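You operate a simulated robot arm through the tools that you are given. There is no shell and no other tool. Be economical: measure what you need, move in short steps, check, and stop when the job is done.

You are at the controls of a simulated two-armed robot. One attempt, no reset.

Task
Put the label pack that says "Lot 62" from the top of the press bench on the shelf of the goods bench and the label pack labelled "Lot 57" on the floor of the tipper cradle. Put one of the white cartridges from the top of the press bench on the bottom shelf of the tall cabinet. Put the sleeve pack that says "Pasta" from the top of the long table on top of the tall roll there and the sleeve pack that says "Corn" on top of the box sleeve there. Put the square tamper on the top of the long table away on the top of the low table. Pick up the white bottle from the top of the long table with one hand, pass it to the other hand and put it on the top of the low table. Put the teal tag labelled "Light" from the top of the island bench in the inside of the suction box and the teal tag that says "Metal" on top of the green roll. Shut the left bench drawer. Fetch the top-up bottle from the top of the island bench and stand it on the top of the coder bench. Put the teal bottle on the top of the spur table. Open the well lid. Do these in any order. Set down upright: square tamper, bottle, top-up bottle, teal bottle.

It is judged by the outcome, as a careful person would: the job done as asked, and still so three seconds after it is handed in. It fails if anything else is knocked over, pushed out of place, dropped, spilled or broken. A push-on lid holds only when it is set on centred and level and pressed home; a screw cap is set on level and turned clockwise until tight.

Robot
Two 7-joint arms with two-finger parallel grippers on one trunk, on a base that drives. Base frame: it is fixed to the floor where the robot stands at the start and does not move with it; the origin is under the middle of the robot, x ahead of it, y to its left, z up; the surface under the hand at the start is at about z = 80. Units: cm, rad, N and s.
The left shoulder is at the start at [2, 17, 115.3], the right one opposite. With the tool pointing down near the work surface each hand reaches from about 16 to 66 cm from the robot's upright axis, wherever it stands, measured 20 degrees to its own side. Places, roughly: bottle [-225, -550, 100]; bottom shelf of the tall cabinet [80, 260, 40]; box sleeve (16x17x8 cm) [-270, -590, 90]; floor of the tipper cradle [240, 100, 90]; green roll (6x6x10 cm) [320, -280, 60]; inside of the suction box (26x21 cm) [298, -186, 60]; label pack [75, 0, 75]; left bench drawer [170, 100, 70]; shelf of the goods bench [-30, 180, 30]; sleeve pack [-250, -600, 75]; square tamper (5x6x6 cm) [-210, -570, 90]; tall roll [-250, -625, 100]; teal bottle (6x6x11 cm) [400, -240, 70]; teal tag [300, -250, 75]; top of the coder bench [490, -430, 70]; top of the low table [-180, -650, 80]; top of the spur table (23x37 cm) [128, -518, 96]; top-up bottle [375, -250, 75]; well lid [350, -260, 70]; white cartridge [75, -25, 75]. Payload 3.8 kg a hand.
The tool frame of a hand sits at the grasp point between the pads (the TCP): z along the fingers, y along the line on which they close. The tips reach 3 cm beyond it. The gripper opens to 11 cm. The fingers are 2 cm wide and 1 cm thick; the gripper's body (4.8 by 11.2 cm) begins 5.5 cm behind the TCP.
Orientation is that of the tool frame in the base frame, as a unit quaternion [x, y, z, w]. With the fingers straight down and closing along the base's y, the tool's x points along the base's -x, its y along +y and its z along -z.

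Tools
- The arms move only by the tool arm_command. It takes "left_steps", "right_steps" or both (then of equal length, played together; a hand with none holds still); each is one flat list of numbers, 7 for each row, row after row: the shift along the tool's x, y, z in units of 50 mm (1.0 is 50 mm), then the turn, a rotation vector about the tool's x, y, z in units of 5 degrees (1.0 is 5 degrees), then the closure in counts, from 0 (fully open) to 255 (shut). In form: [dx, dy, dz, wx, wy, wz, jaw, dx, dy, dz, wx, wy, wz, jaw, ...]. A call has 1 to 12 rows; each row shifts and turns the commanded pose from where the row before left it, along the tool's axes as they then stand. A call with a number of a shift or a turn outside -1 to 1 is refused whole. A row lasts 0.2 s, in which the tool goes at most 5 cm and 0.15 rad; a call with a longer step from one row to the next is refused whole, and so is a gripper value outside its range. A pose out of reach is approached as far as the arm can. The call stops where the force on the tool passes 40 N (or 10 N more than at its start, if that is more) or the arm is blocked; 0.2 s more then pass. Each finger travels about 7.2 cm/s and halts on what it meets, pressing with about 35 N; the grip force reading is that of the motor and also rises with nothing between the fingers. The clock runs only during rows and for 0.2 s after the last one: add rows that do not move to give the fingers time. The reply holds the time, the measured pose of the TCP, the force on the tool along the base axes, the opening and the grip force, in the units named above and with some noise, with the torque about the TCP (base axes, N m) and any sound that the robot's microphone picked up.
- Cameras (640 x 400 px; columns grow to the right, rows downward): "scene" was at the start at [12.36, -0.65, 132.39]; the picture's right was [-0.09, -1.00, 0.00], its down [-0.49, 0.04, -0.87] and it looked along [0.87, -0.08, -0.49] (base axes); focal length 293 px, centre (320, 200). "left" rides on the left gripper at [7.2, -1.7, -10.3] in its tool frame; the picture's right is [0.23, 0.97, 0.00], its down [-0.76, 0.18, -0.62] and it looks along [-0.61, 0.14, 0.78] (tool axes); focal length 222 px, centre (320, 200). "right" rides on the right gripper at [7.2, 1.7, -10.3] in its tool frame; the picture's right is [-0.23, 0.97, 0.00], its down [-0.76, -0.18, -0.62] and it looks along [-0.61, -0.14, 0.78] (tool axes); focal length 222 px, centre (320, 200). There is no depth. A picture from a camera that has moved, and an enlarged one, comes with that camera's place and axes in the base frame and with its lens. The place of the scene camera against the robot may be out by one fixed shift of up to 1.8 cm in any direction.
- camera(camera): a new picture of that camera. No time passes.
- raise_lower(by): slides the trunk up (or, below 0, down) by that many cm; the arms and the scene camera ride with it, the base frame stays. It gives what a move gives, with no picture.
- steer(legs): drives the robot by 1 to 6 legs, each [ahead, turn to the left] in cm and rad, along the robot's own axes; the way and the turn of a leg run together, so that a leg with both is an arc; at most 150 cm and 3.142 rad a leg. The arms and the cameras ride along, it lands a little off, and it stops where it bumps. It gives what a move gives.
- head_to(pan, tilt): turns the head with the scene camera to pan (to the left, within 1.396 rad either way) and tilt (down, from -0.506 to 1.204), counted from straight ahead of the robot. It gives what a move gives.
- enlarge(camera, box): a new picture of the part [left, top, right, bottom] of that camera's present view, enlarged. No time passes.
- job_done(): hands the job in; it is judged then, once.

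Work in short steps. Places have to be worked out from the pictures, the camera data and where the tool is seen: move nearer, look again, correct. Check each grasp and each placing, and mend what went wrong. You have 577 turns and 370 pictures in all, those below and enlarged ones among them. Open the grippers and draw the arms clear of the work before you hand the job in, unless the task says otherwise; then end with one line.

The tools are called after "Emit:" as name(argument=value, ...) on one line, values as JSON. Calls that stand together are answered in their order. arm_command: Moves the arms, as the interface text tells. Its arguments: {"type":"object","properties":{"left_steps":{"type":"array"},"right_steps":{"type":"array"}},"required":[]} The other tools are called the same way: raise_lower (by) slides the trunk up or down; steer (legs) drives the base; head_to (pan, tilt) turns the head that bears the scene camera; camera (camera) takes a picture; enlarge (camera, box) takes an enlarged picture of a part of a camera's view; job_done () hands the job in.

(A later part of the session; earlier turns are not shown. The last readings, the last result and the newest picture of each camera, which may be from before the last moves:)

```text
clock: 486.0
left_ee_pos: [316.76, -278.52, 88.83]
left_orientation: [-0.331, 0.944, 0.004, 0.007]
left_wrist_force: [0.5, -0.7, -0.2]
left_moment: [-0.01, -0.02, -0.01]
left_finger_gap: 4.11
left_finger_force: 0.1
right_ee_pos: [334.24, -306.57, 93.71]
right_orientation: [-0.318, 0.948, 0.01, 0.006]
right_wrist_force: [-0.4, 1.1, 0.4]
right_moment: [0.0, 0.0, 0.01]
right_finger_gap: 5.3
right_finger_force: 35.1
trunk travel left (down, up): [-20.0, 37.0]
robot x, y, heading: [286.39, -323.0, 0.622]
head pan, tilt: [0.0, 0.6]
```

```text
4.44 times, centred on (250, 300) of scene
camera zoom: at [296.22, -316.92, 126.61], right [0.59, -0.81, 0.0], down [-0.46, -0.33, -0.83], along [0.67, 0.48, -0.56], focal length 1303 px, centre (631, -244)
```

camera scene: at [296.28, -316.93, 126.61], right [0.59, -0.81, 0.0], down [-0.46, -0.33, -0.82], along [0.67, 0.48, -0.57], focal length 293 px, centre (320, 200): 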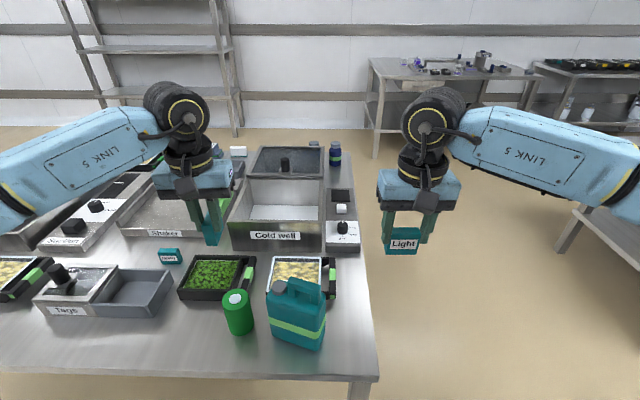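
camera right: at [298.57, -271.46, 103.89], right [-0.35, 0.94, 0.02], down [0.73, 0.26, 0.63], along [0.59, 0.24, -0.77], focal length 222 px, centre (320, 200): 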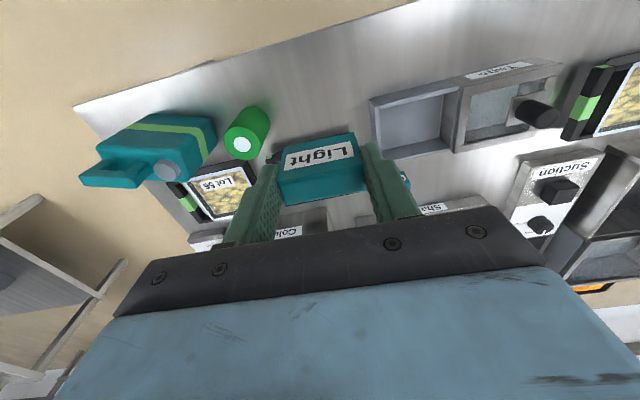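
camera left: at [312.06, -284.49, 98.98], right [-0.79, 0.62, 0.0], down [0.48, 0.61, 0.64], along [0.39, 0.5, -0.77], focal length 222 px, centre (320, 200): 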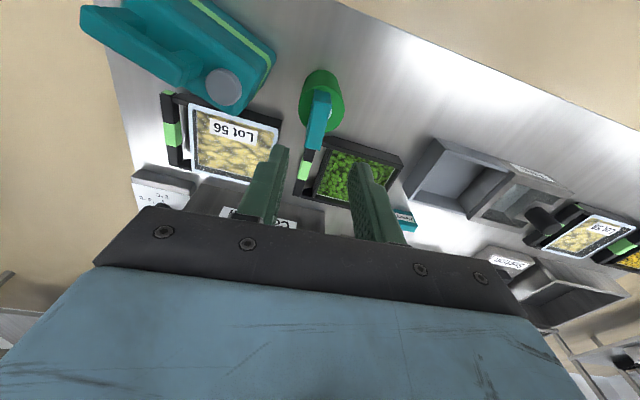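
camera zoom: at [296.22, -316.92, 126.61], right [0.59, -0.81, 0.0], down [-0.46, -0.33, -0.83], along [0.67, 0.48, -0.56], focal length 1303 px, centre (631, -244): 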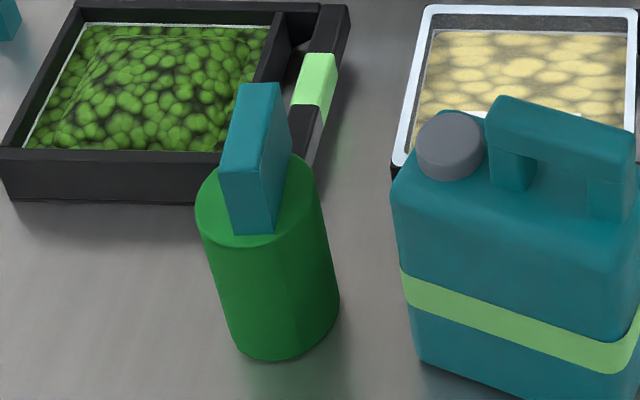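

Metal stands on the roll. Now Light: I raise the hands and drive round to the suction-box end of the island.

Emit:
arm_command(left_steps=[0, 0, -0.9, 0, 0, 0, 100, 0, 0, -0.9, 0, 0, 0, 0, 0, 0, -0.9, 0, 0, 0, 0], right_steps=[0, 0, -0.9, 0, 0, 0, 255, 0, 0, -0.9, 0, 0, 0, 255, 0, 0, -0.9, 0, 0, 0, 255])

Emit:
steer(legs=[[-8, 0], [0, 1.547], [150, 0], [45, 0], [0, -1.571], [114, 0]])

Emit:
steer(legs=[[0, -1.571]])

Emit:
head_to(pan=0.0, tilt=0.6)

Emit:
camera(camera="scene")

```text
clock: 486.8
left_ee_pos: [316.59, -278.56, 102.3]
left_orientation: [-0.331, 0.943, 0.003, 0.008]
left_wrist_force: [-0.3, -0.4, -0.4]
left_moment: [-0.03, 0.0, -0.02]
left_finger_gap: 11.0
left_finger_force: 0.1
right_ee_pos: [334.0, -306.97, 107.52]
right_orientation: [-0.319, 0.948, 0.009, 0.004]
right_wrist_force: [0.3, 0.2, -0.7]
right_moment: [0.02, -0.01, 0.02]
right_finger_gap: 5.31
right_finger_force: 35.1
trunk travel left (down, up): [-20.0, 37.0]
robot x, y, heading: [285.92, -323.28, 0.626]
head pan, tilt: [0.0, 0.6]
```

```text
clock: 510.3
left_ee_pos: [290.71, -58.89, 102.26]
left_orientation: [-0.332, 0.943, 0.003, 0.007]
left_wrist_force: [-0.1, 0.7, -0.1]
left_moment: [0.0, 0.0, 0.01]
left_finger_gap: 11.0
left_finger_force: 0.0
right_ee_pos: [308.24, -87.19, 107.41]
right_orientation: [-0.318, 0.948, 0.01, 0.005]
right_wrist_force: [0.9, -0.5, -0.5]
right_moment: [-0.01, 0.0, 0.04]
right_finger_gap: 5.27
right_finger_force: 34.5
trunk travel left (down, up): [-20.0, 37.0]
robot x, y, heading: [260.37, -104.19, 0.623]
head pan, tilt: [0.0, 0.6]
```

```text
clock: 514.5
left_ee_pos: [304.91, -134.78, 102.26]
left_orientation: [0.436, 0.9, -0.003, 0.007]
left_wrist_force: [0.5, 0.3, 0.1]
left_moment: [0.02, 0.01, -0.01]
left_finger_gap: 11.01
left_finger_force: 0.1
right_ee_pos: [276.53, -151.9, 107.34]
right_orientation: [0.448, 0.894, 0.003, 0.011]
right_wrist_force: [-0.4, 0.3, -0.1]
right_moment: [0.02, 0.03, 0.01]
right_finger_gap: 5.29
right_finger_force: 34.9
trunk travel left (down, up): [-20.0, 37.0]
robot x, y, heading: [260.36, -104.23, -0.956]
head pan, tilt: [0.0, 0.6]
```

```text
clock: 515.1
left_ee_pos: [304.97, -134.78, 102.27]
left_orientation: [0.436, 0.9, -0.003, 0.007]
left_wrist_force: [0.2, -0.3, -0.4]
left_moment: [-0.01, 0.02, -0.01]
left_finger_gap: 10.98
left_finger_force: 0.0
right_ee_pos: [276.55, -151.84, 107.41]
right_orientation: [0.448, 0.894, 0.004, 0.011]
right_wrist_force: [-0.5, 0.0, -0.9]
right_moment: [-0.03, -0.01, -0.01]
right_finger_gap: 5.27
right_finger_force: 34.8
trunk travel left (down, up): [-20.0, 37.0]
robot x, y, heading: [259.94, -103.95, -0.95]
head pan, tilt: [0.0, 0.6]
```

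```text
209 pictures are left
camera scene: at [267.81, -112.61, 126.61], right [-0.81, -0.58, 0.0], down [-0.33, 0.46, -0.83], along [0.48, -0.67, -0.56], focal length 293 px, centre (320, 200)
```

scene: 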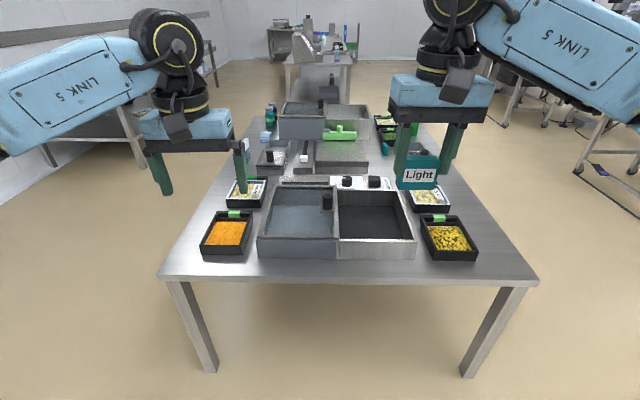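

The suction box's open half is at about (298,-187). I drive up to the table and bring the right hand over it.

Emit:
steer(legs=[[32, 0]])

Emit:
camera(camera="right")

Emit:
camera(camera="scene")

```text
clock: 517.3
left_ee_pos: [323.64, -160.65, 102.16]
left_orientation: [0.436, 0.9, -0.003, 0.008]
left_wrist_force: [1.2, -0.9, 0.9]
left_moment: [0.01, 0.02, 0.0]
left_finger_gap: 10.97
left_finger_force: 0.0
right_ee_pos: [295.21, -177.98, 107.44]
right_orientation: [0.447, 0.894, 0.004, 0.011]
right_wrist_force: [0.3, -0.6, -1.2]
right_moment: [0.04, -0.01, 0.03]
right_finger_gap: 5.25
right_finger_force: 34.8
trunk travel left (down, up): [-20.0, 37.0]
robot x, y, heading: [278.79, -130.31, -0.951]
head pan, tilt: [0.0, 0.6]
```

```text
208 pictures are left
camera right: at [291.97, -171.15, 117.52], right [0.92, 0.4, 0.02], down [0.3, -0.71, 0.63], along [0.27, -0.57, -0.77], focal length 222 px, centre (320, 200)
```

right: 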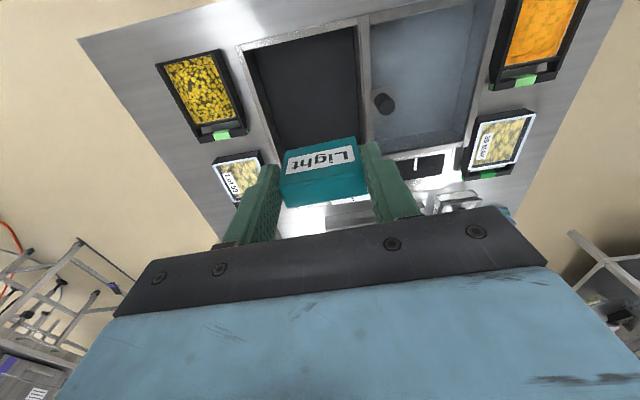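

```text
207 pictures are left
camera scene: at [286.47, -138.74, 126.6], right [-0.81, -0.58, 0.0], down [-0.33, 0.46, -0.82], along [0.48, -0.67, -0.57], focal length 293 px, centre (320, 200)
```

scene: 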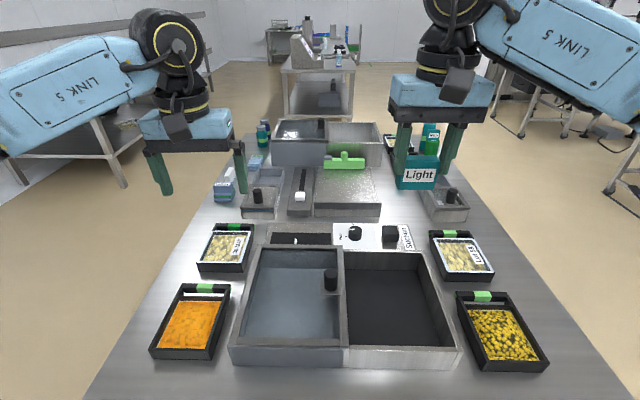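

Over to the compartment's centre at about (297,-185.5), then descend partway.

Emit:
arm_command(right_steps=[-0.5, -0.22, 0.3, 0, 0, 0, 255, -0.5, -0.22, 0.5, 0, 0, 0, 255, -0.45, -0.22, 0.6, 0, 0, 0, 255, 0, 0, 0.9, 0, 0, 0, 255, 0, 0, 0.9, 0, 0, 0, 255, 0, 0, 0.9, 0, 0, 0, 255, 0, 0, 0.9, 0, 0, 0, 255])

Emit:
camera(camera="right")

Emit:
camera(camera="scene")

```text
clock: 518.9
left_ee_pos: [323.58, -160.77, 102.16]
left_orientation: [0.435, 0.9, -0.002, 0.007]
left_wrist_force: [-0.2, -0.3, 0.7]
left_moment: [0.0, 0.0, 0.02]
left_finger_gap: 11.01
left_finger_force: 0.0
right_ee_pos: [297.55, -185.9, 82.48]
right_orientation: [0.448, 0.894, 0.003, 0.012]
right_wrist_force: [0.5, -0.2, -0.3]
right_moment: [0.04, 0.01, 0.0]
right_finger_gap: 5.33
right_finger_force: 35.1
trunk travel left (down, up): [-20.0, 37.0]
robot x, y, heading: [278.98, -129.99, -0.949]
head pan, tilt: [0.0, 0.6]
```

```text
206 pictures are left
camera right: at [294.25, -178.95, 92.62], right [0.92, 0.4, 0.02], down [0.3, -0.71, 0.63], along [0.27, -0.57, -0.77], focal length 222 px, centre (320, 200)
```

right: 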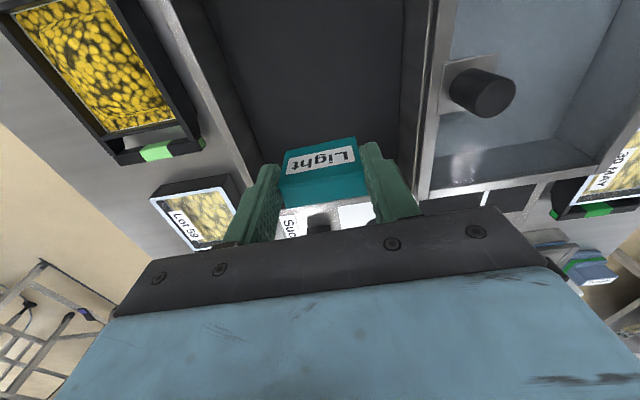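

```text
205 pictures are left
camera scene: at [286.44, -138.72, 126.61], right [-0.81, -0.58, 0.0], down [-0.33, 0.46, -0.82], along [0.48, -0.67, -0.57], focal length 293 px, centre (320, 200)
```

scene: 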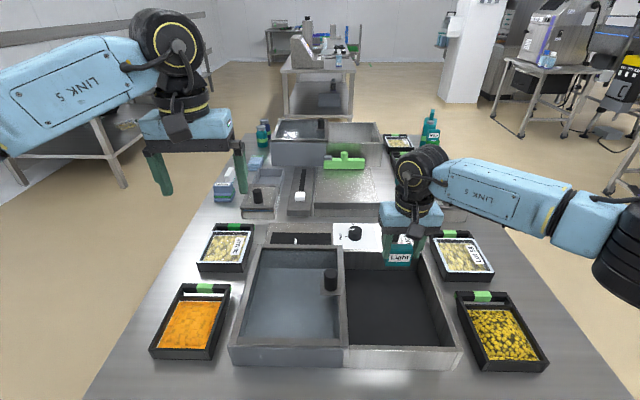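

The point below projects to the compartment's centre. Descend, gently at the end.

Emit:
arm_command(right_steps=[-0.03, -0.04, 0.7, 0, 0, 0, 255, 0, 0, 0.7, 0, 0, 0, 255, 0, 0, 0.6, 0, 0, 0, 255, 0, 0, 0.3, 0, 0, 0, 255, 0, 0, 0.1, 0, 0, 0, 255, 0, 0, 0.08, 0, 0, 0, 255, 0, 0, 0.08, 0, 0, 0, 255])

Emit:
camera(camera="right")

```text
clock: 520.5
left_ee_pos: [323.61, -160.76, 102.28]
left_orientation: [0.436, 0.9, -0.003, 0.008]
left_wrist_force: [0.1, -0.2, 0.2]
left_moment: [0.01, 0.03, 0.0]
left_finger_gap: 11.01
left_finger_force: 0.1
right_ee_pos: [297.51, -186.11, 69.55]
right_orientation: [0.447, 0.894, 0.004, 0.011]
right_wrist_force: [0.4, 0.7, -0.3]
right_moment: [-0.01, 0.01, 0.02]
right_finger_gap: 5.27
right_finger_force: 35.2
trunk travel left (down, up): [-20.0, 37.0]
robot x, y, heading: [278.66, -130.15, -0.95]
head pan, tilt: [0.0, 0.6]
```

```text
204 pictures are left
camera right: at [294.34, -179.25, 79.78], right [0.92, 0.4, 0.02], down [0.3, -0.71, 0.63], along [0.27, -0.57, -0.77], focal length 222 px, centre (320, 200)
```

right: 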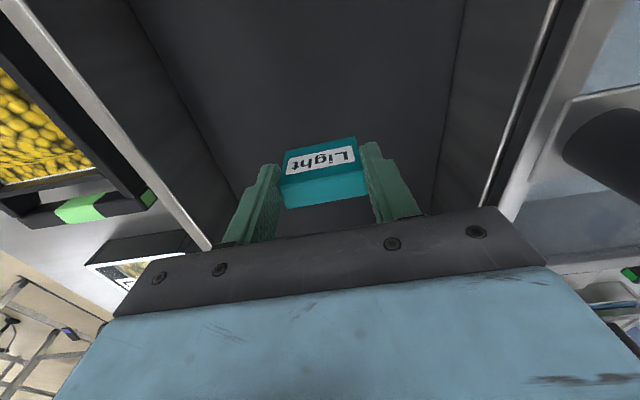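

Inside the box. Continue down to contact.

Emit:
arm_command(right_steps=[0, 0, 0.1, 0, 0, 0, 255, 0, 0, 0.1, 0, 0, 0, 255, 0, 0, 0.08, 0, 0, 0, 255, 0, 0, 0.06, 0, 0, 0, 255, 0, 0, 0.06, 0, 0, 0, 255, 0, 0, 0.06, 0, 0, 0, 255, 0, 0, 0.06, 0, 0, 0, 255, 0, 0, 0.06, 0, 0, 0, 255, 0, 0, 0.06, 0, 0, 0, 255])

```text
clock: 522.5
left_ee_pos: [323.61, -160.66, 102.12]
left_orientation: [0.436, 0.9, -0.004, 0.008]
left_wrist_force: [-0.1, 0.4, 1.0]
left_moment: [0.04, 0.03, -0.01]
left_finger_gap: 10.99
left_finger_force: 0.1
right_ee_pos: [297.77, -186.12, 66.54]
right_orientation: [0.448, 0.894, 0.003, 0.011]
right_wrist_force: [0.1, 0.5, 3.0]
right_moment: [-0.05, 0.06, 0.0]
right_finger_gap: 5.31
right_finger_force: 34.2
trunk travel left (down, up): [-20.0, 37.0]
robot x, y, heading: [278.6, -130.14, -0.953]
head pan, tilt: [0.0, 0.6]
```

Touching the floor of the box. Open and lift out.

Emit:
arm_command(right_steps=[0, 0, 0.01, 0, 0, 0, 255, 0, 0, 0, 0, 0, 0, 200, 0, 0, 0, 0, 0, 0, 100, 0, 0, 0, 0, 0, 0, 60, 0, 0, 0, 0, 0, 0, 60, 0, 0, -0.4, 0, 0, 0, 60, 0, 0, -0.8, 0, 0, 0, 60, 0, 0, -0.9, 0, 0, 0, 60, 0, 0, -0.9, 0, 0, 0, 60, 0, 0, -0.9, 0, 0, 0, 60, 0, 0, -0.9, 0, 0, 0, 60])

Emit:
camera(camera="scene")

```text
clock: 524.9
left_ee_pos: [323.47, -160.66, 102.41]
left_orientation: [0.435, 0.9, -0.003, 0.007]
left_wrist_force: [0.4, 0.5, 0.2]
left_moment: [0.02, 0.02, 0.02]
left_finger_gap: 11.02
left_finger_force: 0.1
right_ee_pos: [297.17, -185.97, 90.26]
right_orientation: [0.447, 0.894, 0.003, 0.011]
right_wrist_force: [0.8, -0.3, -0.4]
right_moment: [0.03, 0.01, 0.02]
right_finger_gap: 8.39
right_finger_force: 0.0
trunk travel left (down, up): [-20.0, 37.0]
robot x, y, heading: [278.78, -130.16, -0.949]
head pan, tilt: [0.0, 0.6]
```

```text
203 pictures are left
camera scene: at [286.43, -138.66, 126.61], right [-0.81, -0.58, 0.0], down [-0.33, 0.46, -0.83], along [0.48, -0.67, -0.56], focal length 293 px, centre (320, 200)
```

scene: 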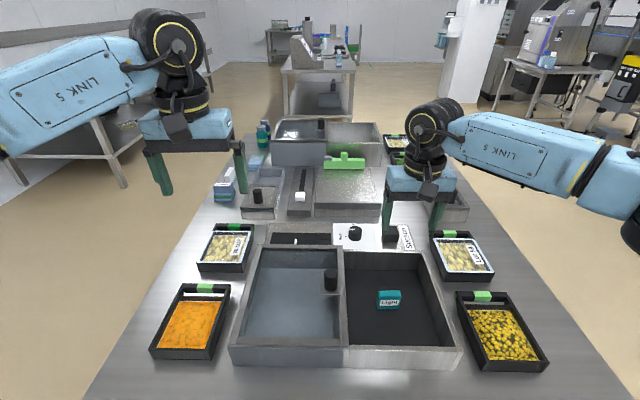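

Light lies in the suction box. Next the teal bottle: I drive round to the far side of the island again.

Emit:
arm_command(right_steps=[0, 0, -0.9, 0, 0, 0, 0, 0, 0, -0.9, 0, 0, 0, 0, 0, 0, -0.9, 0, 0, 0, 0])

Emit:
steer(legs=[[-30, 0], [0, 1.549], [100, 0], [0, -1.571], [150, 0], [110, 0]])

Emit:
steer(legs=[[0, -1.571], [80, 0], [0, -1.571]])

Emit:
camera(camera="scene")

```text
clock: 525.7
left_ee_pos: [323.59, -160.65, 102.25]
left_orientation: [0.435, 0.901, -0.003, 0.008]
left_wrist_force: [0.0, 0.4, 0.5]
left_moment: [0.0, 0.01, 0.0]
left_finger_gap: 11.01
left_finger_force: 0.1
right_ee_pos: [296.75, -185.92, 103.98]
right_orientation: [0.448, 0.894, 0.003, 0.011]
right_wrist_force: [0.2, 0.1, 0.5]
right_moment: [-0.03, -0.01, 0.01]
right_finger_gap: 11.01
right_finger_force: 0.1
trunk travel left (down, up): [-20.0, 37.0]
robot x, y, heading: [278.85, -129.98, -0.954]
head pan, tilt: [0.0, 0.6]
```

```text
clock: 552.4
left_ee_pos: [533.1, -301.99, 102.23]
left_orientation: [0.456, 0.89, -0.003, 0.008]
left_wrist_force: [-0.3, 0.2, -0.1]
left_moment: [0.0, -0.02, -0.02]
left_finger_gap: 11.01
left_finger_force: 0.1
right_ee_pos: [505.11, -325.99, 103.79]
right_orientation: [0.469, 0.883, 0.003, 0.012]
right_wrist_force: [0.2, 0.5, 0.0]
right_moment: [0.01, 0.02, 0.0]
right_finger_gap: 10.97
right_finger_force: 0.0
trunk travel left (down, up): [-20.0, 37.0]
robot x, y, heading: [489.45, -269.26, -0.999]
head pan, tilt: [0.0, 0.6]
```

```text
clock: 564.2
left_ee_pos: [378.74, -282.14, 102.3]
left_orientation: [0.898, -0.439, -0.006, -0.002]
left_wrist_force: [0.3, 0.0, 0.5]
left_moment: [0.01, -0.03, -0.07]
left_finger_gap: 11.01
left_finger_force: 0.1
right_ee_pos: [405.76, -257.16, 103.87]
right_orientation: [0.893, -0.451, -0.012, 0.004]
right_wrist_force: [-0.2, -0.7, -1.1]
right_moment: [-0.02, 0.0, -0.01]
right_finger_gap: 10.98
right_finger_force: 0.0
trunk travel left (down, up): [-20.0, 37.0]
robot x, y, heading: [423.39, -313.44, 2.184]
head pan, tilt: [0.0, 0.6]
```

```text
202 pictures are left
camera scene: at [418.11, -304.24, 126.61], right [0.82, 0.57, 0.0], down [0.32, -0.46, -0.83], along [-0.47, 0.68, -0.56], focal length 293 px, centre (320, 200)
```

scene: 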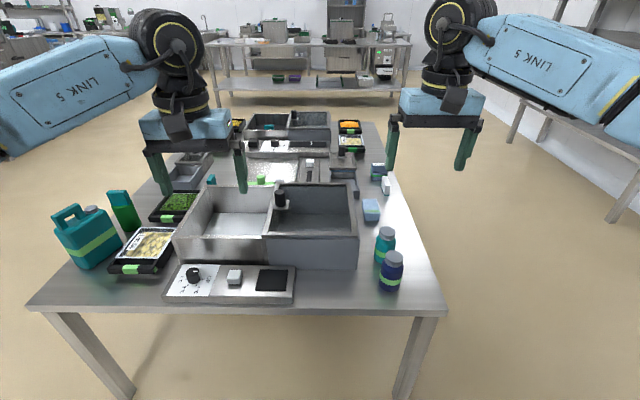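

The teal bottle is at about (397,-240). I drive 22 cm forward and look from the right wrist.

Emit:
steer(legs=[[22, 0]])

Emit:
camera(camera="right")

```text
clock: 565.9
left_ee_pos: [366.11, -264.28, 102.19]
left_orientation: [0.899, -0.438, -0.008, -0.003]
left_wrist_force: [0.7, 0.3, 0.2]
left_moment: [-0.01, -0.01, -0.01]
left_finger_gap: 11.01
left_finger_force: 0.0
right_ee_pos: [392.9, -239.2, 103.86]
right_orientation: [0.893, -0.451, -0.011, 0.003]
right_wrist_force: [1.0, 0.6, -0.1]
right_moment: [0.03, 0.0, 0.04]
right_finger_gap: 10.98
right_finger_force: 0.0
trunk travel left (down, up): [-20.0, 37.0]
robot x, y, heading: [410.59, -295.81, 2.184]
head pan, tilt: [0.0, 0.6]
```

```text
201 pictures are left
camera right: at [396.08, -246.03, 114.07], right [-0.92, -0.4, 0.02], down [-0.3, 0.72, 0.63], along [-0.26, 0.58, -0.77], focal length 222 px, centre (320, 200)
```

right: 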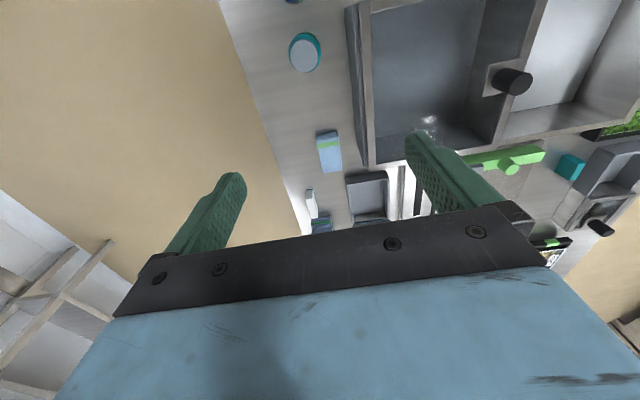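

Emit:
arm_command(right_steps=[0.4, -0.14, 0.3, 0.17, 0.19, 0, 0, 0.37, -0.13, 0.6, 0, 0, 0, 0, 0, 0, 0.9, 0, 0, 0, 0, 0, 0, 0.9, 0, 0, 0, 0, 0, 0, 0.9, 0, 0, 0, 0, 0, 0, 0.9, 0, 0, 0, 0])

Emit:
camera(camera="right")

```text
clock: 567.3
left_ee_pos: [366.03, -264.31, 102.26]
left_orientation: [0.899, -0.438, -0.007, -0.003]
left_wrist_force: [-0.5, -0.1, 0.9]
left_moment: [0.0, 0.0, -0.02]
left_finger_gap: 11.03
left_finger_force: 0.0
right_ee_pos: [396.44, -241.27, 81.49]
right_orientation: [0.893, -0.451, -0.001, 0.0]
right_wrist_force: [0.3, -0.1, 0.6]
right_moment: [-0.03, 0.03, 0.0]
right_finger_gap: 11.0
right_finger_force: 0.0
trunk travel left (down, up): [-20.0, 37.0]
robot x, y, heading: [410.69, -295.42, 2.189]
head pan, tilt: [0.0, 0.6]
```

```text
200 pictures are left
camera right: at [399.33, -248.04, 91.69], right [-0.92, -0.4, 0.0], down [-0.31, 0.72, 0.62], along [-0.25, 0.57, -0.78], focal length 222 px, centre (320, 200)
```

right: 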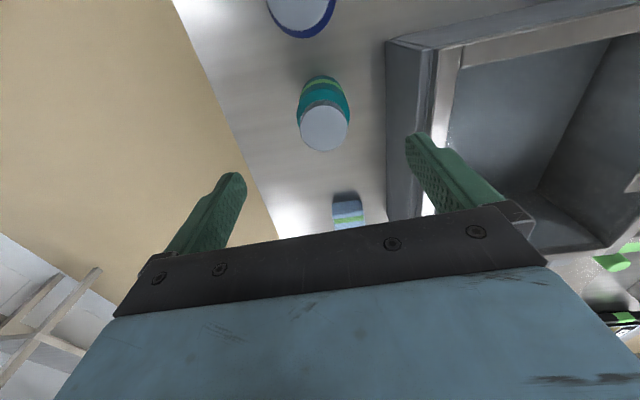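

Well aligned. I half-close to clear the tank wall, descend to the body and close.

Emit:
arm_command(right_steps=[0, 0.05, 0, 0, 0, 0, 70, 0, 0, 0, 0, 0, 0, 70, 0, 0, 0, 0, 0, 0, 70, 0, 0, 0.9, 0, 0, 0, 70, 0, 0, 0.9, 0, 0, 0, 70, 0, 0, 0.8, 0, 0, 0, 70])

Emit:
camera(camera="right")

Emit:
enlarge(camera="scene", box=[300, 200, 500, 350])

```text
clock: 568.7
left_ee_pos: [366.03, -264.27, 102.3]
left_orientation: [0.898, -0.439, -0.007, -0.002]
left_wrist_force: [0.6, -0.7, -0.1]
left_moment: [-0.04, -0.01, 0.03]
left_finger_gap: 10.99
left_finger_force: 0.0
right_ee_pos: [396.38, -241.74, 68.15]
right_orientation: [0.893, -0.45, -0.001, -0.001]
right_wrist_force: [-0.1, -0.7, -0.7]
right_moment: [-0.04, 0.01, -0.01]
right_finger_gap: 7.96
right_finger_force: 0.0
trunk travel left (down, up): [-20.0, 37.0]
robot x, y, heading: [410.26, -295.22, 2.183]
head pan, tilt: [0.0, 0.6]
```

```text
199 pictures are left
camera right: at [399.25, -248.44, 78.46], right [-0.92, -0.4, 0.0], down [-0.31, 0.72, 0.62], along [-0.25, 0.57, -0.78], focal length 222 px, centre (320, 200)
```

right: 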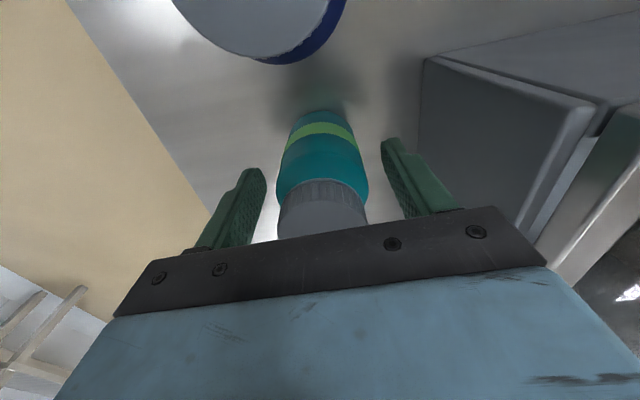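

```text
2.67 times, centred on (400, 275) of scene
camera zoom: at [405.46, -286.32, 126.61], right [0.82, 0.58, 0.0], down [0.33, -0.46, -0.82], along [-0.48, 0.67, -0.57], focal length 782 px, centre (107, 0)
```

zoom: 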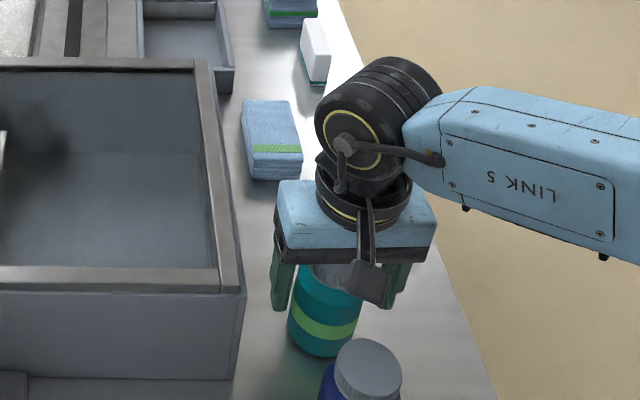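

Emit:
arm_command(right_steps=[0, 0, 0, 0, 0, 0, 130, 0, 0, 0, 0, 0, 0, 200, 0, 0, 0, 0, 0, 0, 255, 0, 0, 0, 0, 0, 0, 255, 0, 0, 0, 0, 0, 0, 255])

Emit:
arm_command(right_steps=[0, 0, -0.2, 0, 0, 0, 255, 0, 0, -0.5, 0, 0, 0, 255, 0, 0, -0.8, 0, 0, 0, 255, 0, 0, -0.9, 0, 0, 0, 255, 0, 0, -0.9, 0, 0, 0, 255, 0, 0, -0.9, 0, 0, 0, 255, 0, 0, -0.9, 0, 0, 0, 255, 0, 0, -0.9, 0, 0, 0, 255])

Emit:
camera(camera="right")

```text
clock: 569.9
left_ee_pos: [365.98, -264.23, 102.27]
left_orientation: [0.899, -0.439, -0.007, -0.003]
left_wrist_force: [-0.4, 0.3, -0.2]
left_moment: [0.03, 0.02, -0.01]
left_finger_gap: 11.0
left_finger_force: 0.1
right_ee_pos: [396.34, -241.57, 68.26]
right_orientation: [0.892, -0.452, 0.0, 0.0]
right_wrist_force: [-0.2, 0.1, -0.1]
right_moment: [-0.02, 0.01, 0.0]
right_finger_gap: 5.72
right_finger_force: 34.9
trunk travel left (down, up): [-20.0, 37.0]
robot x, y, heading: [410.73, -295.95, 2.185]
head pan, tilt: [0.0, 0.6]
```

```text
clock: 571.7
left_ee_pos: [366.08, -264.32, 102.26]
left_orientation: [0.9, -0.436, -0.007, -0.002]
left_wrist_force: [-0.4, -0.2, 0.9]
left_moment: [0.0, 0.01, -0.02]
left_finger_gap: 11.0
left_finger_force: 0.2
right_ee_pos: [396.44, -241.59, 98.5]
right_orientation: [0.893, -0.45, 0.0, 0.001]
right_wrist_force: [-0.3, 0.4, -1.5]
right_moment: [-0.01, -0.05, -0.01]
right_finger_gap: 5.72
right_finger_force: 35.0
trunk travel left (down, up): [-20.0, 37.0]
robot x, y, heading: [410.55, -295.47, 2.189]
head pan, tilt: [0.0, 0.6]
```

```text
197 pictures are left
camera right: at [399.2, -248.49, 108.67], right [-0.92, -0.4, 0.0], down [-0.31, 0.72, 0.62], along [-0.25, 0.57, -0.78], focal length 222 px, centre (320, 200)
```

right: 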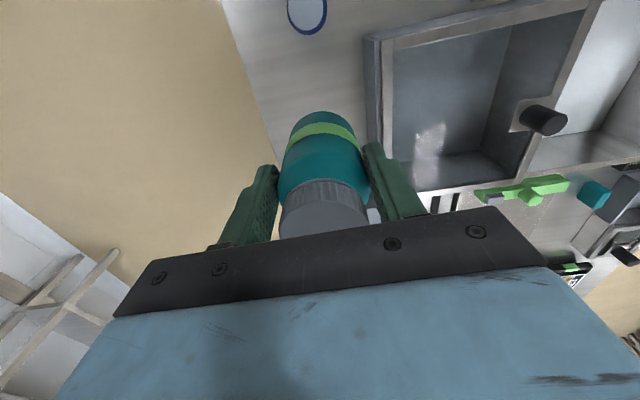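

The teal bottle is held. I raise the trunk, back off, turn toward the spur table and look for a path.

Emit:
raise_lower(by=20)

Emit:
steer(legs=[[-22, 0], [0, 1.553]])

Emit:
head_to(pan=0.0, tilt=0.25)

Emit:
camera(camera="scene")

```text
clock: 573.9
left_ee_pos: [365.95, -264.28, 122.14]
left_orientation: [0.898, -0.439, -0.008, -0.002]
left_wrist_force: [0.1, 0.6, 0.2]
left_moment: [0.01, 0.01, 0.0]
left_finger_gap: 10.98
left_finger_force: 0.1
right_ee_pos: [396.33, -241.57, 118.32]
right_orientation: [0.892, -0.451, 0.0, -0.001]
right_wrist_force: [-1.1, -0.2, -1.9]
right_moment: [0.01, -0.05, 0.0]
right_finger_gap: 5.72
right_finger_force: 34.9
trunk travel left (down, up): [-40.0, 17.0]
robot x, y, heading: [410.48, -295.19, 2.187]
head pan, tilt: [0.0, 0.6]
```

```text
clock: 579.4
left_ee_pos: [391.64, -357.36, 122.23]
left_orientation: [0.946, 0.323, -0.007, 0.003]
left_wrist_force: [0.8, -0.1, 0.3]
left_moment: [-0.01, -0.03, 0.0]
left_finger_gap: 10.99
left_finger_force: 0.1
right_ee_pos: [369.16, -327.02, 118.29]
right_orientation: [0.951, 0.309, 0.0, 0.0]
right_wrist_force: [0.1, -0.2, -1.8]
right_moment: [-0.02, 0.0, 0.0]
right_finger_gap: 5.7
right_finger_force: 34.9
trunk travel left (down, up): [-40.0, 17.0]
robot x, y, heading: [423.09, -313.32, -2.536]
head pan, tilt: [0.0, 0.6]
```

```text
clock: 580.2
left_ee_pos: [391.57, -357.38, 122.19]
left_orientation: [0.946, 0.323, -0.007, 0.003]
left_wrist_force: [-0.3, 0.2, -0.5]
left_moment: [0.02, 0.02, 0.01]
left_finger_gap: 11.0
left_finger_force: 0.2
right_ee_pos: [369.07, -327.04, 118.29]
right_orientation: [0.951, 0.309, 0.001, 0.0]
right_wrist_force: [0.4, -0.4, -2.1]
right_moment: [0.0, -0.05, 0.02]
right_finger_gap: 5.72
right_finger_force: 34.6
trunk travel left (down, up): [-40.0, 17.0]
robot x, y, heading: [422.8, -313.25, -2.534]
head pan, tilt: [0.0, 0.25]
```

```text
196 pictures are left
camera scene: at [414.8, -319.49, 149.82], right [-0.57, 0.82, 0.0], down [0.2, 0.14, -0.97], along [-0.8, -0.55, -0.25], focal length 293 px, centre (320, 200)
```

scene: 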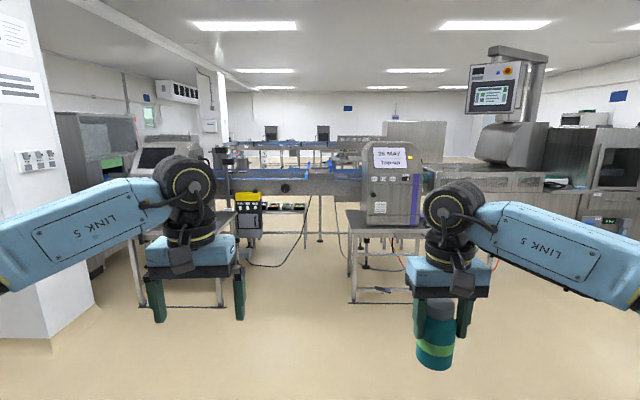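

Emit:
enlarge(camera="scene", box=[200, 120, 440, 300])

```text
2.22 times, centred on (320, 210) of scene
camera zoom: at [414.8, -319.49, 149.82], right [-0.57, 0.82, 0.0], down [0.2, 0.14, -0.97], along [-0.8, -0.55, -0.25], focal length 652 px, centre (320, 178)
```

zoom: 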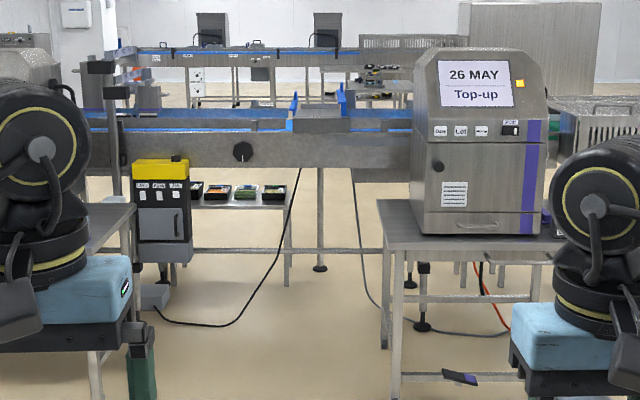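

I look to both sides for the layout around the conveyor.

Emit:
head_to(pan=-0.8, tilt=0.2)

Emit:
camera(camera="scene")

Emit:
head_to(pan=0.7, tilt=0.2)

Emit:
camera(camera="scene")

```text
clock: 581.3
left_ee_pos: [391.65, -357.52, 122.22]
left_orientation: [0.947, 0.323, -0.006, 0.003]
left_wrist_force: [-0.2, 0.4, 0.4]
left_moment: [0.03, -0.02, 0.03]
left_finger_gap: 11.01
left_finger_force: 0.1
right_ee_pos: [369.05, -326.94, 118.29]
right_orientation: [0.951, 0.309, 0.0, 0.001]
right_wrist_force: [-0.3, -0.4, -2.5]
right_moment: [-0.01, 0.0, 0.03]
right_finger_gap: 5.69
right_finger_force: 35.0
trunk travel left (down, up): [-40.0, 17.0]
robot x, y, heading: [423.1, -312.93, -2.533]
head pan, tilt: [-0.799, 0.201]
```

```text
194 pictures are left
camera scene: at [413.33, -312.38, 150.29], right [0.19, 0.98, 0.0], down [0.2, -0.04, -0.98], along [-0.96, 0.19, -0.2], focal length 293 px, centre (320, 200)
```

scene: 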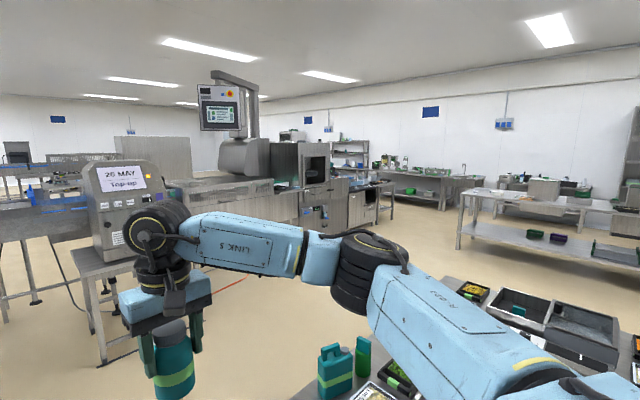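

```text
clock: 582.9
left_ee_pos: [391.66, -357.32, 122.26]
left_orientation: [0.947, 0.322, -0.007, 0.004]
left_wrist_force: [0.3, -0.5, -0.3]
left_moment: [-0.01, 0.01, 0.03]
left_finger_gap: 10.99
left_finger_force: 0.0
right_ee_pos: [369.02, -326.98, 118.23]
right_orientation: [0.951, 0.309, 0.0, 0.0]
right_wrist_force: [-0.1, -0.3, -1.5]
right_moment: [0.03, -0.02, -0.02]
right_finger_gap: 5.7
right_finger_force: 34.9
trunk travel left (down, up): [-40.0, 17.0]
robot x, y, heading: [422.88, -313.06, -2.535]
head pan, tilt: [0.7, 0.201]
```

```text
193 pictures are left
camera scene: at [420.04, -323.15, 150.29], right [-0.97, 0.26, 0.0], down [0.05, 0.19, -0.98], along [-0.26, -0.95, -0.2], focal length 293 px, centre (320, 200)
```

scene: 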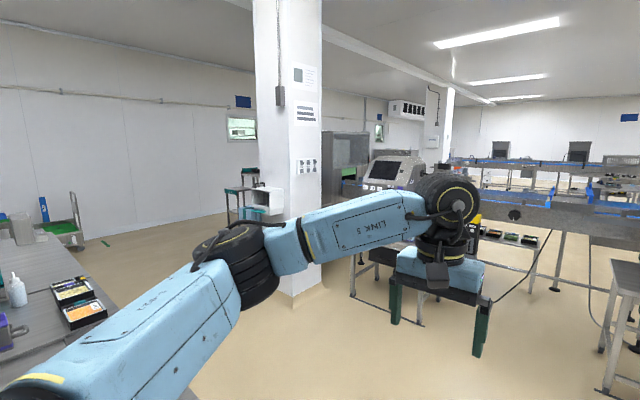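

There is a gap of about 95 cm between the two stands, leading to the conveyor where the spur is. I line up with it and advance partway.

Emit:
steer(legs=[[0, 1.563], [23, 0], [0, -1.571], [150, 0]])

Emit:
head_to(pan=0.0, tilt=0.4)

Emit:
camera(camera="scene")

```text
clock: 599.3
left_ee_pos: [275.85, -455.51, 122.18]
left_orientation: [0.953, 0.302, -0.007, 0.002]
left_wrist_force: [0.1, -0.2, -0.4]
left_moment: [0.0, 0.04, 0.01]
left_finger_gap: 11.02
left_finger_force: 0.0
right_ee_pos: [254.67, -424.23, 118.42]
right_orientation: [0.957, 0.29, 0.0, 0.0]
right_wrist_force: [0.0, 0.0, -2.3]
right_moment: [0.01, -0.04, -0.01]
right_finger_gap: 5.69
right_finger_force: 34.6
trunk travel left (down, up): [-40.0, 17.0]
robot x, y, heading: [308.92, -412.61, -2.577]
head pan, tilt: [0.7, 0.201]
```

```text
clock: 600.4
left_ee_pos: [275.78, -455.66, 122.3]
left_orientation: [0.953, 0.304, -0.007, 0.003]
left_wrist_force: [-0.6, 0.3, 0.1]
left_moment: [-0.02, -0.02, 0.05]
left_finger_gap: 11.02
left_finger_force: 0.2
right_ee_pos: [254.7, -424.24, 118.38]
right_orientation: [0.957, 0.29, 0.0, 0.001]
right_wrist_force: [0.2, -0.4, -1.5]
right_moment: [-0.03, 0.0, 0.0]
right_finger_gap: 5.68
right_finger_force: 35.1
trunk travel left (down, up): [-40.0, 17.0]
robot x, y, heading: [308.84, -412.39, -2.573]
head pan, tilt: [0.0, 0.4]
```

```text
192 pictures are left
camera scene: at [300.64, -418.52, 148.43], right [-0.54, 0.84, 0.0], down [0.33, 0.21, -0.92], along [-0.78, -0.49, -0.39], focal length 293 px, centre (320, 200)
```

scene: 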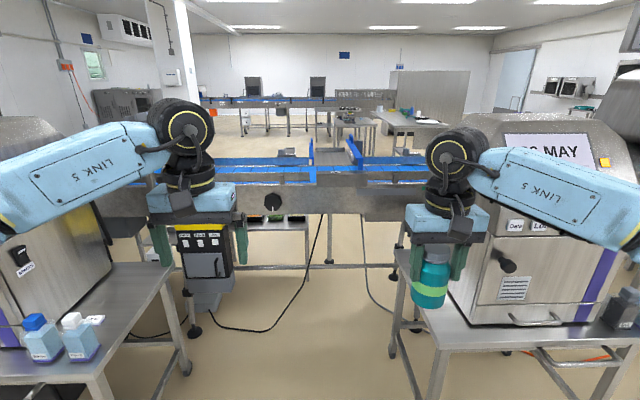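

Emit:
enlarge(camera="scene", box=[220, 110, 440, 240])

```text
2.91 times, centred on (330, 175) of scene
camera zoom: at [300.64, -418.52, 148.43], right [-0.54, 0.84, 0.0], down [0.33, 0.21, -0.92], along [-0.78, -0.49, -0.39], focal length 853 px, centre (291, 273)
```

zoom: 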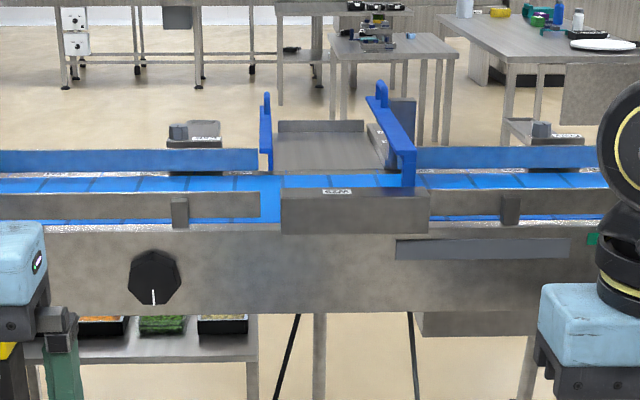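

The spur is the small tray behind the belt, u≈−186. I'll extend both arms forward so the elbows tuck in, raise a bit, and see how that looks.

Emit:
raise_lower(by=12)

Emit:
arm_command(left_steps=[-0.8, 0, 0, 0, 0, 0, 0, -0.8, 0, 0, 0, 0, 0, 0, -0.8, 0, 0, 0, 0, 0, 0], right_steps=[-0.8, 0.2, 0, 0, 0, 0, 255, -0.8, 0.2, 0, 0, 0, 0, 255, -0.8, 0.2, 0, 0, 0, 0, 255])

Emit:
head_to(pan=-0.6, tilt=0.4)

Emit:
camera(camera="scene")

Emit:
head_to(pan=0.6, tilt=0.4)

Emit:
camera(camera="scene")

```text
clock: 601.9
left_ee_pos: [275.79, -455.61, 134.19]
left_orientation: [0.953, 0.303, -0.007, 0.003]
left_wrist_force: [-0.3, -0.2, -0.4]
left_moment: [0.01, -0.02, -0.03]
left_finger_gap: 11.0
left_finger_force: 0.1
right_ee_pos: [254.52, -424.12, 130.28]
right_orientation: [0.957, 0.29, 0.0, 0.0]
right_wrist_force: [1.1, -0.1, -2.1]
right_moment: [0.03, 0.0, 0.0]
right_finger_gap: 5.66
right_finger_force: 35.6
trunk travel left (down, up): [-52.0, 5.0]
robot x, y, heading: [309.04, -412.85, -2.568]
head pan, tilt: [0.0, 0.4]
```

```text
clock: 602.7
left_ee_pos: [265.98, -462.5, 134.31]
left_orientation: [0.954, 0.3, -0.007, 0.005]
left_wrist_force: [-0.2, 0.6, 0.4]
left_moment: [-0.05, -0.04, -0.04]
left_finger_gap: 11.0
left_finger_force: 0.0
right_ee_pos: [246.89, -432.48, 130.28]
right_orientation: [0.957, 0.291, 0.0, 0.0]
right_wrist_force: [-0.1, 0.1, -0.8]
right_moment: [0.0, -0.02, 0.0]
right_finger_gap: 5.64
right_finger_force: 34.4
right hand out of reach, approached as far as the arm can: row 3
trunk travel left (down, up): [-52.0, 5.0]
robot x, y, heading: [308.88, -412.58, -2.577]
head pan, tilt: [0.0, 0.4]
```

```text
clock: 603.7
left_ee_pos: [266.02, -462.6, 134.39]
left_orientation: [0.953, 0.302, -0.008, 0.004]
left_wrist_force: [0.6, 0.3, 0.6]
left_moment: [0.02, 0.03, 0.01]
left_finger_gap: 11.01
left_finger_force: 0.1
right_ee_pos: [247.02, -432.54, 130.47]
right_orientation: [0.957, 0.291, 0.0, 0.0]
right_wrist_force: [0.1, -0.1, -1.5]
right_moment: [0.05, -0.02, 0.01]
right_finger_gap: 5.61
right_finger_force: 34.5
trunk travel left (down, up): [-52.0, 5.0]
robot x, y, heading: [309.01, -412.47, -2.572]
head pan, tilt: [-0.6, 0.4]
```

```text
190 pictures are left
camera scene: at [299.17, -413.24, 160.43], right [0.03, 1.0, 0.0], down [0.39, -0.01, -0.92], along [-0.92, 0.03, -0.39], focal length 293 px, centre (320, 200)
```

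scene: 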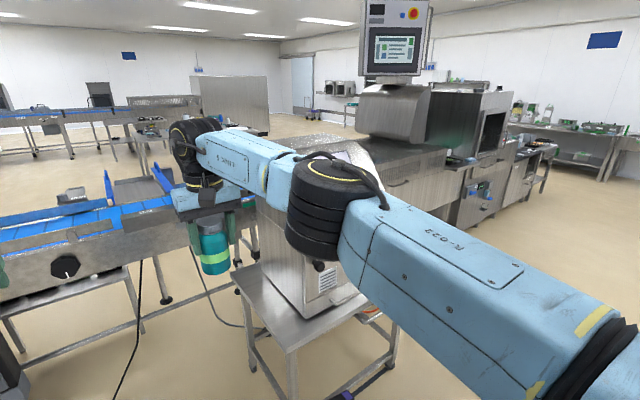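

```text
clock: 605.1
left_ee_pos: [265.99, -462.55, 134.46]
left_orientation: [0.953, 0.303, -0.008, 0.004]
left_wrist_force: [-0.7, 0.0, 0.1]
left_moment: [0.01, 0.02, -0.01]
left_finger_gap: 11.0
left_finger_force: 0.1
right_ee_pos: [246.97, -432.67, 130.32]
right_orientation: [0.957, 0.29, 0.0, 0.0]
right_wrist_force: [0.2, -0.3, -2.0]
right_moment: [-0.05, -0.02, 0.0]
right_finger_gap: 5.64
right_finger_force: 34.9
trunk travel left (down, up): [-52.0, 5.0]
robot x, y, heading: [309.14, -412.37, -2.572]
head pan, tilt: [0.6, 0.4]
```

```text
189 pictures are left
camera scene: at [304.8, -422.06, 160.43], right [-0.92, 0.39, 0.0], down [0.15, 0.36, -0.92], along [-0.36, -0.85, -0.39], focal length 293 px, centre (320, 200)
```

scene: 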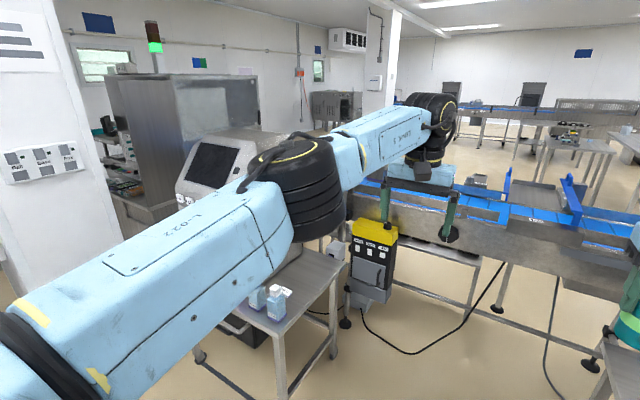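

With arms extended the elbows are tucked in to about 35 cm and above the machines. I drive into the gap, stopping short of the conveyor.

Emit:
steer(legs=[[0, 0.055], [110, 0], [0, -0.025]])

Emit:
head_to(pan=-0.1, tilt=0.6)

Emit:
camera(camera="scene")

```text
clock: 611.4
left_ee_pos: [178.78, -527.13, 134.36]
left_orientation: [0.949, 0.316, -0.008, 0.004]
left_wrist_force: [-1.1, 0.3, 0.5]
left_moment: [0.07, -0.01, -0.01]
left_finger_gap: 10.98
left_finger_force: 0.1
right_ee_pos: [158.73, -497.69, 130.44]
right_orientation: [0.953, 0.303, -0.001, 0.0]
right_wrist_force: [0.6, -0.2, -1.3]
right_moment: [0.05, 0.0, 0.06]
right_finger_gap: 5.64
right_finger_force: 34.9
trunk travel left (down, up): [-52.0, 5.0]
robot x, y, heading: [220.12, -475.87, -2.551]
head pan, tilt: [0.6, 0.4]
```

```text
clock: 612.5
left_ee_pos: [178.69, -527.28, 134.43]
left_orientation: [0.948, 0.317, -0.008, 0.004]
left_wrist_force: [0.1, 1.1, 0.3]
left_moment: [0.0, 0.0, 0.0]
left_finger_gap: 11.02
left_finger_force: 0.1
right_ee_pos: [158.83, -497.61, 130.33]
right_orientation: [0.953, 0.303, -0.001, 0.0]
right_wrist_force: [-0.5, 0.3, -1.3]
right_moment: [-0.01, -0.03, 0.01]
right_finger_gap: 5.62
right_finger_force: 35.5
trunk travel left (down, up): [-52.0, 5.0]
robot x, y, heading: [220.3, -475.96, -2.543]
head pan, tilt: [-0.099, 0.6]
```

```text
188 pictures are left
camera scene: at [211.93, -481.14, 158.61], right [-0.47, 0.88, 0.0], down [0.5, 0.27, -0.83], along [-0.73, -0.39, -0.56], focal length 293 px, centre (320, 200)
```

scene: 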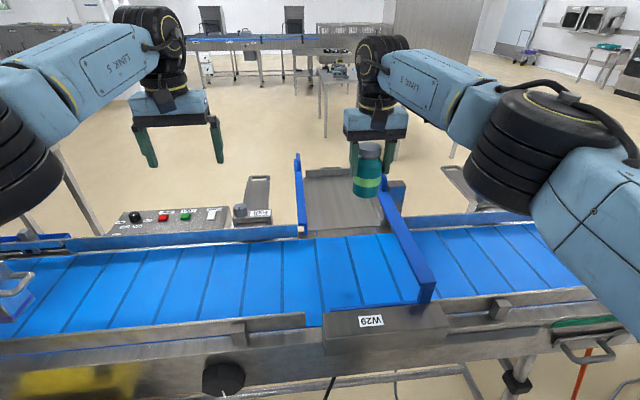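

The spur tray spans u −168 to −205; I need another 25 cm or so of reach. Let me look down at my own base to see whether it could pass under the conveyor beam.

Emit:
head_to(pan=1.0, tilt=1.2)

Emit:
camera(camera="scene")

Emit:
head_to(pan=0.0, tilt=1.2)

Emit:
camera(camera="scene")

```text
clock: 613.8
left_ee_pos: [178.59, -527.09, 134.36]
left_orientation: [0.949, 0.317, -0.008, 0.004]
left_wrist_force: [0.2, 0.4, 0.1]
left_moment: [-0.03, -0.03, -0.01]
left_finger_gap: 10.97
left_finger_force: 0.2
right_ee_pos: [158.84, -497.64, 130.36]
right_orientation: [0.953, 0.303, 0.0, 0.0]
right_wrist_force: [0.7, 0.6, -1.5]
right_moment: [0.0, 0.02, 0.03]
right_finger_gap: 5.62
right_finger_force: 35.3
trunk travel left (down, up): [-52.0, 5.0]
robot x, y, heading: [220.52, -475.83, -2.548]
head pan, tilt: [1.0, 1.201]
```

```text
187 pictures are left
camera scene: at [219.82, -482.53, 154.15], right [-1.0, -0.02, 0.0], down [-0.02, 0.93, -0.36], along [0.01, -0.36, -0.93], focal length 293 px, centre (320, 200)
```

scene: 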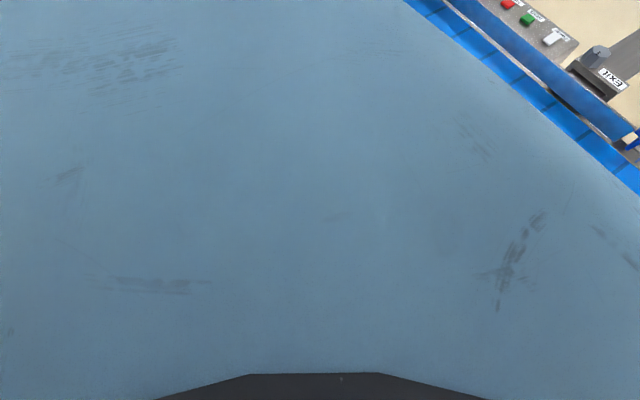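

```text
clock: 615.1
left_ee_pos: [178.78, -527.14, 134.43]
left_orientation: [0.949, 0.316, -0.008, 0.004]
left_wrist_force: [0.5, 0.5, -0.5]
left_moment: [-0.03, -0.01, -0.01]
left_finger_gap: 11.0
left_finger_force: 0.0
right_ee_pos: [158.79, -497.55, 130.52]
right_orientation: [0.953, 0.303, 0.0, 0.0]
right_wrist_force: [-0.1, -0.8, -2.1]
right_moment: [0.01, -0.01, -0.04]
right_finger_gap: 5.64
right_finger_force: 34.9
trunk travel left (down, up): [-52.0, 5.0]
robot x, y, heading: [220.5, -475.99, -2.544]
head pan, tilt: [0.0, 1.201]
```

```text
186 pictures are left
camera scene: at [215.07, -480.08, 154.15], right [-0.56, 0.83, 0.0], down [0.77, 0.52, -0.36], along [-0.3, -0.2, -0.93], focal length 293 px, centre (320, 200)
```

scene: 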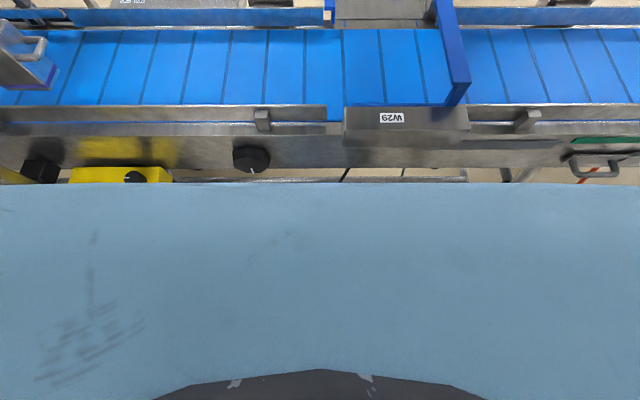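

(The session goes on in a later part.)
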